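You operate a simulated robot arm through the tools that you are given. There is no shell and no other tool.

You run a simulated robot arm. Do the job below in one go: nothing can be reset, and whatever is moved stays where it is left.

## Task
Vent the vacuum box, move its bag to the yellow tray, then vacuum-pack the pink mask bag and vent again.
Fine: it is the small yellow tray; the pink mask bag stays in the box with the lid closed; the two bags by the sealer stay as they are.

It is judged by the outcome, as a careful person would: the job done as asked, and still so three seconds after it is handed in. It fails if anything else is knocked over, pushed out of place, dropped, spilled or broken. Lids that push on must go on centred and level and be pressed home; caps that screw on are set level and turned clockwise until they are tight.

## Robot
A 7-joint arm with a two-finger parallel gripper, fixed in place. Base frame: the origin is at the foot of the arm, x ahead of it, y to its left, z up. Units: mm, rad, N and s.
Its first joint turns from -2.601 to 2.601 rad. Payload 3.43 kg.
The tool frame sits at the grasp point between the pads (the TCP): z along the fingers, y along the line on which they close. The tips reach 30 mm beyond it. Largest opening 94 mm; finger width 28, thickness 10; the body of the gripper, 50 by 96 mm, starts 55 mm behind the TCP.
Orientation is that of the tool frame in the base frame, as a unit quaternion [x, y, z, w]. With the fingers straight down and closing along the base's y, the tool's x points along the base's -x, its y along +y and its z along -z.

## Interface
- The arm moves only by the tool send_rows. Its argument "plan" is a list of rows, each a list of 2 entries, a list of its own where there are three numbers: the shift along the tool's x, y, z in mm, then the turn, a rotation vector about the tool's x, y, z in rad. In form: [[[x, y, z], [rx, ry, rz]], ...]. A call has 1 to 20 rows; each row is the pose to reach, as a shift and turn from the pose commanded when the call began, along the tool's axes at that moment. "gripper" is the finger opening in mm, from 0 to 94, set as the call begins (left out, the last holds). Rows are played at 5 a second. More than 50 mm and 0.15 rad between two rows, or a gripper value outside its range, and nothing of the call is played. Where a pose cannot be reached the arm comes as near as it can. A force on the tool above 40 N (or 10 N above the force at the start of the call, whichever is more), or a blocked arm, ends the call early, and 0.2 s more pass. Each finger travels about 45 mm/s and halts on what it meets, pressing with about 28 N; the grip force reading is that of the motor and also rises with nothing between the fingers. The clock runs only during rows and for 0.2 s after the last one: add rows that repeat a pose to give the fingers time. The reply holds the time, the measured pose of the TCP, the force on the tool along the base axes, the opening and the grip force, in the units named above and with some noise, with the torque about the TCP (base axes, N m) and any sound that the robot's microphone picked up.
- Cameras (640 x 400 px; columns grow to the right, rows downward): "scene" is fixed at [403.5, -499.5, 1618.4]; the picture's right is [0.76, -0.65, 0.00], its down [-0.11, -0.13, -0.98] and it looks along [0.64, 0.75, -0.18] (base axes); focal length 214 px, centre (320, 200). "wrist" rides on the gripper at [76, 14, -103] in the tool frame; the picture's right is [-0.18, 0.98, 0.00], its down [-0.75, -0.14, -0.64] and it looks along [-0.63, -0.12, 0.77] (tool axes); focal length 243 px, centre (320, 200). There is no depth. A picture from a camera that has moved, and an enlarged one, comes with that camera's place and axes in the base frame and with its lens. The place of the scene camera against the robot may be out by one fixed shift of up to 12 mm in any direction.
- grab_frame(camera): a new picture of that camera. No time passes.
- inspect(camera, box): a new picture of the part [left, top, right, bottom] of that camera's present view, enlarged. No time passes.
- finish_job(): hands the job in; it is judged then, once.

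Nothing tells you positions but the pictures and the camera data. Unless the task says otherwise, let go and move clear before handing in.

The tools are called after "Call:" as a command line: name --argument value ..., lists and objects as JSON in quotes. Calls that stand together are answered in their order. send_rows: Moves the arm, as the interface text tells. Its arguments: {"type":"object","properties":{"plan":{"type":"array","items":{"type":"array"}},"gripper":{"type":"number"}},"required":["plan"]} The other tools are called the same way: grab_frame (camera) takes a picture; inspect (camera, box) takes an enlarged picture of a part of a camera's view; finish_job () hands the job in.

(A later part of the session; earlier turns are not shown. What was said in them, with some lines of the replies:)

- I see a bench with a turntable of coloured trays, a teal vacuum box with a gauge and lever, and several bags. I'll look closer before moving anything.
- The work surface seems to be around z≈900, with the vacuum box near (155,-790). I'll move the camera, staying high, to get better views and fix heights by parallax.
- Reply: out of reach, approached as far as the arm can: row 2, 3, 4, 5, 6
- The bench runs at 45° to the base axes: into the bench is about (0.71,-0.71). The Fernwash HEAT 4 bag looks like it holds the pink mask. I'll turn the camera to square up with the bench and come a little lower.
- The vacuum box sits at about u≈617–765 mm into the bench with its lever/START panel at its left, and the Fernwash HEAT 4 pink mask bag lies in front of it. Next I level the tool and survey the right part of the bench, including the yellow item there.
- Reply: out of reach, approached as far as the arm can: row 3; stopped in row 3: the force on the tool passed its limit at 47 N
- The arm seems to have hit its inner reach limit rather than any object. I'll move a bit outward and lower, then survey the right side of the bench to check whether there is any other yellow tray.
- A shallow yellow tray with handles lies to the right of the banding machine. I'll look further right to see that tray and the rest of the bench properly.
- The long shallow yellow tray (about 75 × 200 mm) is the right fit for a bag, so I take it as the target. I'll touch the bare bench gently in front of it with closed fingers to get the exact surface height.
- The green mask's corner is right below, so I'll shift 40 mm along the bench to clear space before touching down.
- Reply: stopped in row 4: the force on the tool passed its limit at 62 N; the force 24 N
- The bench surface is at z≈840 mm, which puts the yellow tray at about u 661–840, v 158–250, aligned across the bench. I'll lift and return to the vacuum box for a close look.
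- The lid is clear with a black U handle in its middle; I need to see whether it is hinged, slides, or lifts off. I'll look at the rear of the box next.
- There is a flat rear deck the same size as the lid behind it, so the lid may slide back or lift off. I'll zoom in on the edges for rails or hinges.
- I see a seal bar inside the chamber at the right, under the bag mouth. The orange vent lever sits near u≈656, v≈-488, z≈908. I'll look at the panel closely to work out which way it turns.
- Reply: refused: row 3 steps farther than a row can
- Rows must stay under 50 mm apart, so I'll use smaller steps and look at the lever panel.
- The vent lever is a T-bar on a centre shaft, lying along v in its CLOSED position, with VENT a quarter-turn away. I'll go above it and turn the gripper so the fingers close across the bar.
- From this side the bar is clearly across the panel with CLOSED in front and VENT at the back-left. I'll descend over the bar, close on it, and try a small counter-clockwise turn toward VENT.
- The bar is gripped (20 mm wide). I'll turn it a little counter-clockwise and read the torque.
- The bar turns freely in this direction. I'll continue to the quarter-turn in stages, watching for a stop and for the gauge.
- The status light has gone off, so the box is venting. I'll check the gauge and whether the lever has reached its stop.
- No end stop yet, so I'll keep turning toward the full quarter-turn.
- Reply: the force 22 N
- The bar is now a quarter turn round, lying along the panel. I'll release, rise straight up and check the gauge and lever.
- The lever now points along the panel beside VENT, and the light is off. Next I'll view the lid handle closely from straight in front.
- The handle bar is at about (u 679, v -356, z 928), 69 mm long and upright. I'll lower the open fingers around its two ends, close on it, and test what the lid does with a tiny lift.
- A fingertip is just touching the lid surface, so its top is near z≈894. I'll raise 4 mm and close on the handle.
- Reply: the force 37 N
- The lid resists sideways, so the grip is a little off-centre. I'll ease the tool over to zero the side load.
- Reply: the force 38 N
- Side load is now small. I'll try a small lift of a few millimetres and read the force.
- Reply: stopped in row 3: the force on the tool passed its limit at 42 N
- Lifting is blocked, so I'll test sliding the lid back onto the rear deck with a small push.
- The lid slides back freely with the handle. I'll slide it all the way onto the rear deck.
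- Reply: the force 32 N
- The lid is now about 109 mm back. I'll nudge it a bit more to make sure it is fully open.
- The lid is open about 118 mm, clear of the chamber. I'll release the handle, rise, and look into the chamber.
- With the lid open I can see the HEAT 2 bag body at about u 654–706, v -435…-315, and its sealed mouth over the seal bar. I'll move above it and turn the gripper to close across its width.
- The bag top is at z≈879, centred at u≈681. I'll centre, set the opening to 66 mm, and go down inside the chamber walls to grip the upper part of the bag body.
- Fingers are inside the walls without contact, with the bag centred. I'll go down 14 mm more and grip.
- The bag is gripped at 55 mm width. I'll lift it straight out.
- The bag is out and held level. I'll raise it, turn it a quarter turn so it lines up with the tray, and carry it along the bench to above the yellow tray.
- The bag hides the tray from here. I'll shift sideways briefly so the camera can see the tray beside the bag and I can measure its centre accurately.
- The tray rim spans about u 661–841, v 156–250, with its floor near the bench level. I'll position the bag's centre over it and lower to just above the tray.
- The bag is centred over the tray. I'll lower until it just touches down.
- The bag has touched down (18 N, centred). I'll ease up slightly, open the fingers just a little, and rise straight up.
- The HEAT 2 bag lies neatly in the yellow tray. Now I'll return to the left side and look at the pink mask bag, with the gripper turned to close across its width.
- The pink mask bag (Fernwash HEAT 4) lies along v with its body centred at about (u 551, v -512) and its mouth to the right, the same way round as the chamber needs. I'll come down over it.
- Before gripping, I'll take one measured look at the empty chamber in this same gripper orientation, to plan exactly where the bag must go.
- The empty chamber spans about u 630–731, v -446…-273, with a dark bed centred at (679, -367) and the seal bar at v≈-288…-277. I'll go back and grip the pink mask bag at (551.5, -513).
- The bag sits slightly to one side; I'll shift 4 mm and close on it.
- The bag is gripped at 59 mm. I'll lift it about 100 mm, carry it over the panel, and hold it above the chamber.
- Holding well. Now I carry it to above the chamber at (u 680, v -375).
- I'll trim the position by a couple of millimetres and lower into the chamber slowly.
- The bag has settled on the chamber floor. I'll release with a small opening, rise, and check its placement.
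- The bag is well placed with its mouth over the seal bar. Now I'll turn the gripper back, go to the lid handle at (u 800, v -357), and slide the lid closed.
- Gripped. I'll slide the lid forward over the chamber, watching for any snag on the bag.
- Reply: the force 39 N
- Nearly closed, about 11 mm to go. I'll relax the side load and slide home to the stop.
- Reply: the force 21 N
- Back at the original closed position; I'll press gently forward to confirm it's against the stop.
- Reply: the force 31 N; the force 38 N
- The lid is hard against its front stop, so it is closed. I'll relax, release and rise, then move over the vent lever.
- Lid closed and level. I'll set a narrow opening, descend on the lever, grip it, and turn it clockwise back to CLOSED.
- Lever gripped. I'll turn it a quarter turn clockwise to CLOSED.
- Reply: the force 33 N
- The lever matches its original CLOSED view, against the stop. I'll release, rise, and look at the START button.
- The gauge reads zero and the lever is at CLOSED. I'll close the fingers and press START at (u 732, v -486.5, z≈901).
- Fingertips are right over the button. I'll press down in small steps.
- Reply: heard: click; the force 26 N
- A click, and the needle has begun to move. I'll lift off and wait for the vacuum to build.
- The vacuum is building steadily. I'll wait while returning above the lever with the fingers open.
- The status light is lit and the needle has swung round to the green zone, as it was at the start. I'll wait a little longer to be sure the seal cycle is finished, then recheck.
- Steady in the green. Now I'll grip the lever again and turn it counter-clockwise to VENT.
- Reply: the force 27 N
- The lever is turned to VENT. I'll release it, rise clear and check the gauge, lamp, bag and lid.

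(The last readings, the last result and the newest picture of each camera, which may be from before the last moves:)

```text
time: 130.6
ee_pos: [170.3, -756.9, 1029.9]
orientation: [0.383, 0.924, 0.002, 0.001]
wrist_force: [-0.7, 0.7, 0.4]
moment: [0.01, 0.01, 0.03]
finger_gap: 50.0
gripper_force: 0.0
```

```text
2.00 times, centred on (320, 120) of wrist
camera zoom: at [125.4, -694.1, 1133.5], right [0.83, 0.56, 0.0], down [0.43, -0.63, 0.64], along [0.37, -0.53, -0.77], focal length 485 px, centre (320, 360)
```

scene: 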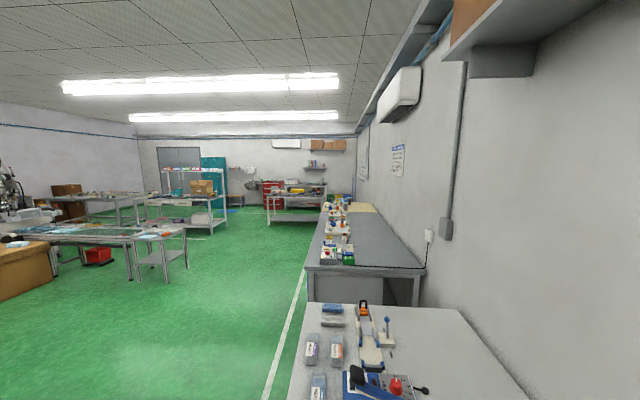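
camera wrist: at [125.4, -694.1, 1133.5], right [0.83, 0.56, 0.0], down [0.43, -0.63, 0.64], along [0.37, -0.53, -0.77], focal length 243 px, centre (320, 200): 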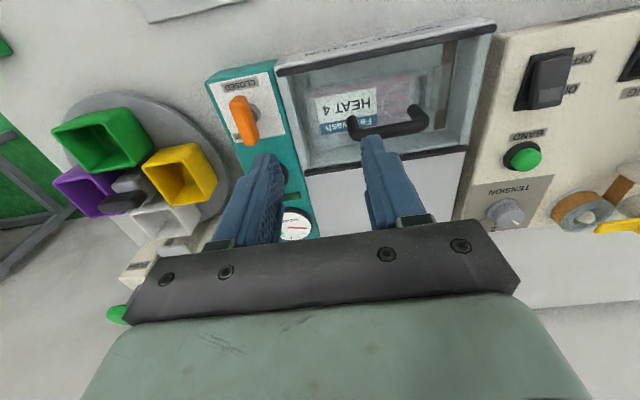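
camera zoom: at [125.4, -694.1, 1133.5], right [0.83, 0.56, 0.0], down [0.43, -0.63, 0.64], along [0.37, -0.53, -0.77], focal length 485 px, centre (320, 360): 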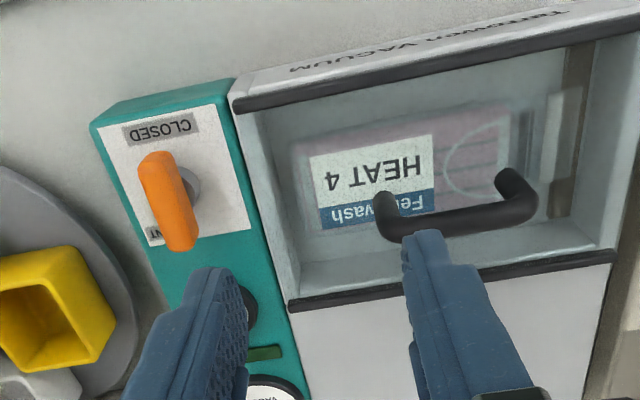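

The bag now looks tight with a sealed strip and the lamp is off. I'll check the gauge, then move clear and look at the overall result.

Call:
send_rows --plan '[[[-30, 10, -15], [0, 0, 0]], [[-65, 20, -30], [0, 0, 0]], [[-100, 30, -40], [0, 0, 0]], [[-100, 30, -40], [0, 0, 0]], [[-100, 30, -40], [0, 0, 0]]]' --gripper 94

Call:
grab_frame --camera "wrist"

Call:
inspect --camera "wrist" --box '[140, 0, 460, 200]'

Call:
grab_frame --camera "scene"

```text
time: 131.8
ee_pos: [261.6, -806.8, 1068.9]
orientation: [0.383, 0.924, 0.0, 0.001]
wrist_force: [-0.8, -0.4, 0.2]
moment: [0.01, -0.01, 0.01]
finger_gap: 93.9
gripper_force: 0.1
```

```text
taken
camera wrist: at [216.2, -742.2, 1171.9], right [0.83, 0.56, 0.0], down [0.43, -0.63, 0.64], along [0.37, -0.53, -0.77], focal length 243 px, centre (320, 200)
```

wrist: 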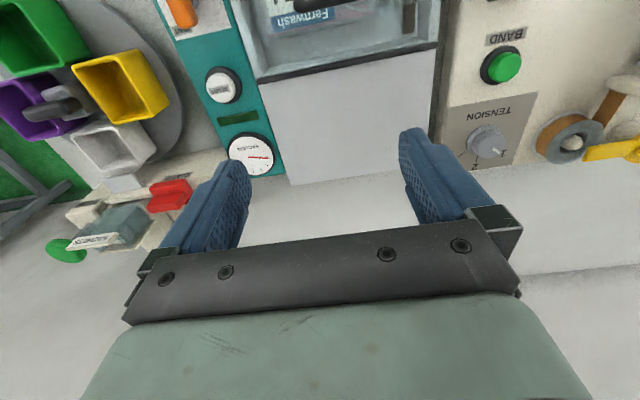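

```text
2.00 times, centred on (300, 100) of wrist
camera zoom: at [216.2, -742.2, 1171.9], right [0.83, 0.56, 0.0], down [0.43, -0.63, 0.64], along [0.37, -0.53, -0.77], focal length 485 px, centre (360, 400)
```

zoom: 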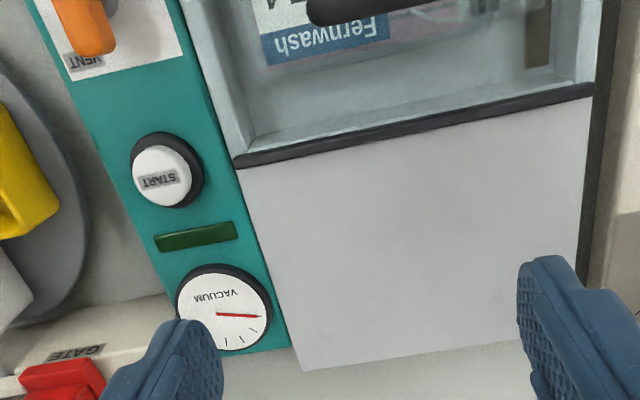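

```text
taken
```

scene: 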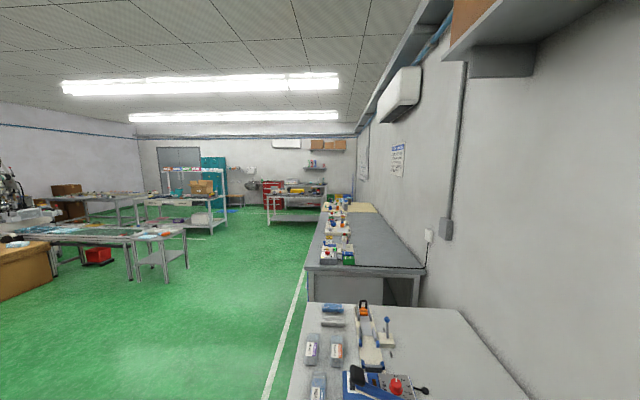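

The gauge is back at zero, the lamp is off and the lever is at VENT. The sealed pink mask bag is in the box with the lid closed. The HEAT 2 bag lies in the yellow tray, and the arm is clear, so I'm handing in.

Call:
finish_job

```text
The job is handed in.
```

The job is finished and handed in; I have not seen the judge's result.

- **Vacuum box:** I vented it at the start. At the end I vented it again: the lever is at VENT, the gauge reads zero and the lamp is off.
- **First bag:** the HEAT 2 bag from the box lies flat in the yellow tray with handles. I took that tray as the small yellow one because the bag fits it; the yellow bin on the turntable is much too short.
- **Pink mask bag:** Fernwash HEAT 4 went in with its mouth over the seal bar, and the gauge reached the green zone with the lamp lit. Seen through the lid afterwards, it looks tight and sealed. It is still in the box with the lid closed.
- **Bags by the sealer:** I did not touch them, and nothing else looked moved or knocked over in the pictures I took.

Early on, one move stopped at the force limit at the edge of the arm's reach. The pictures showed no contact.
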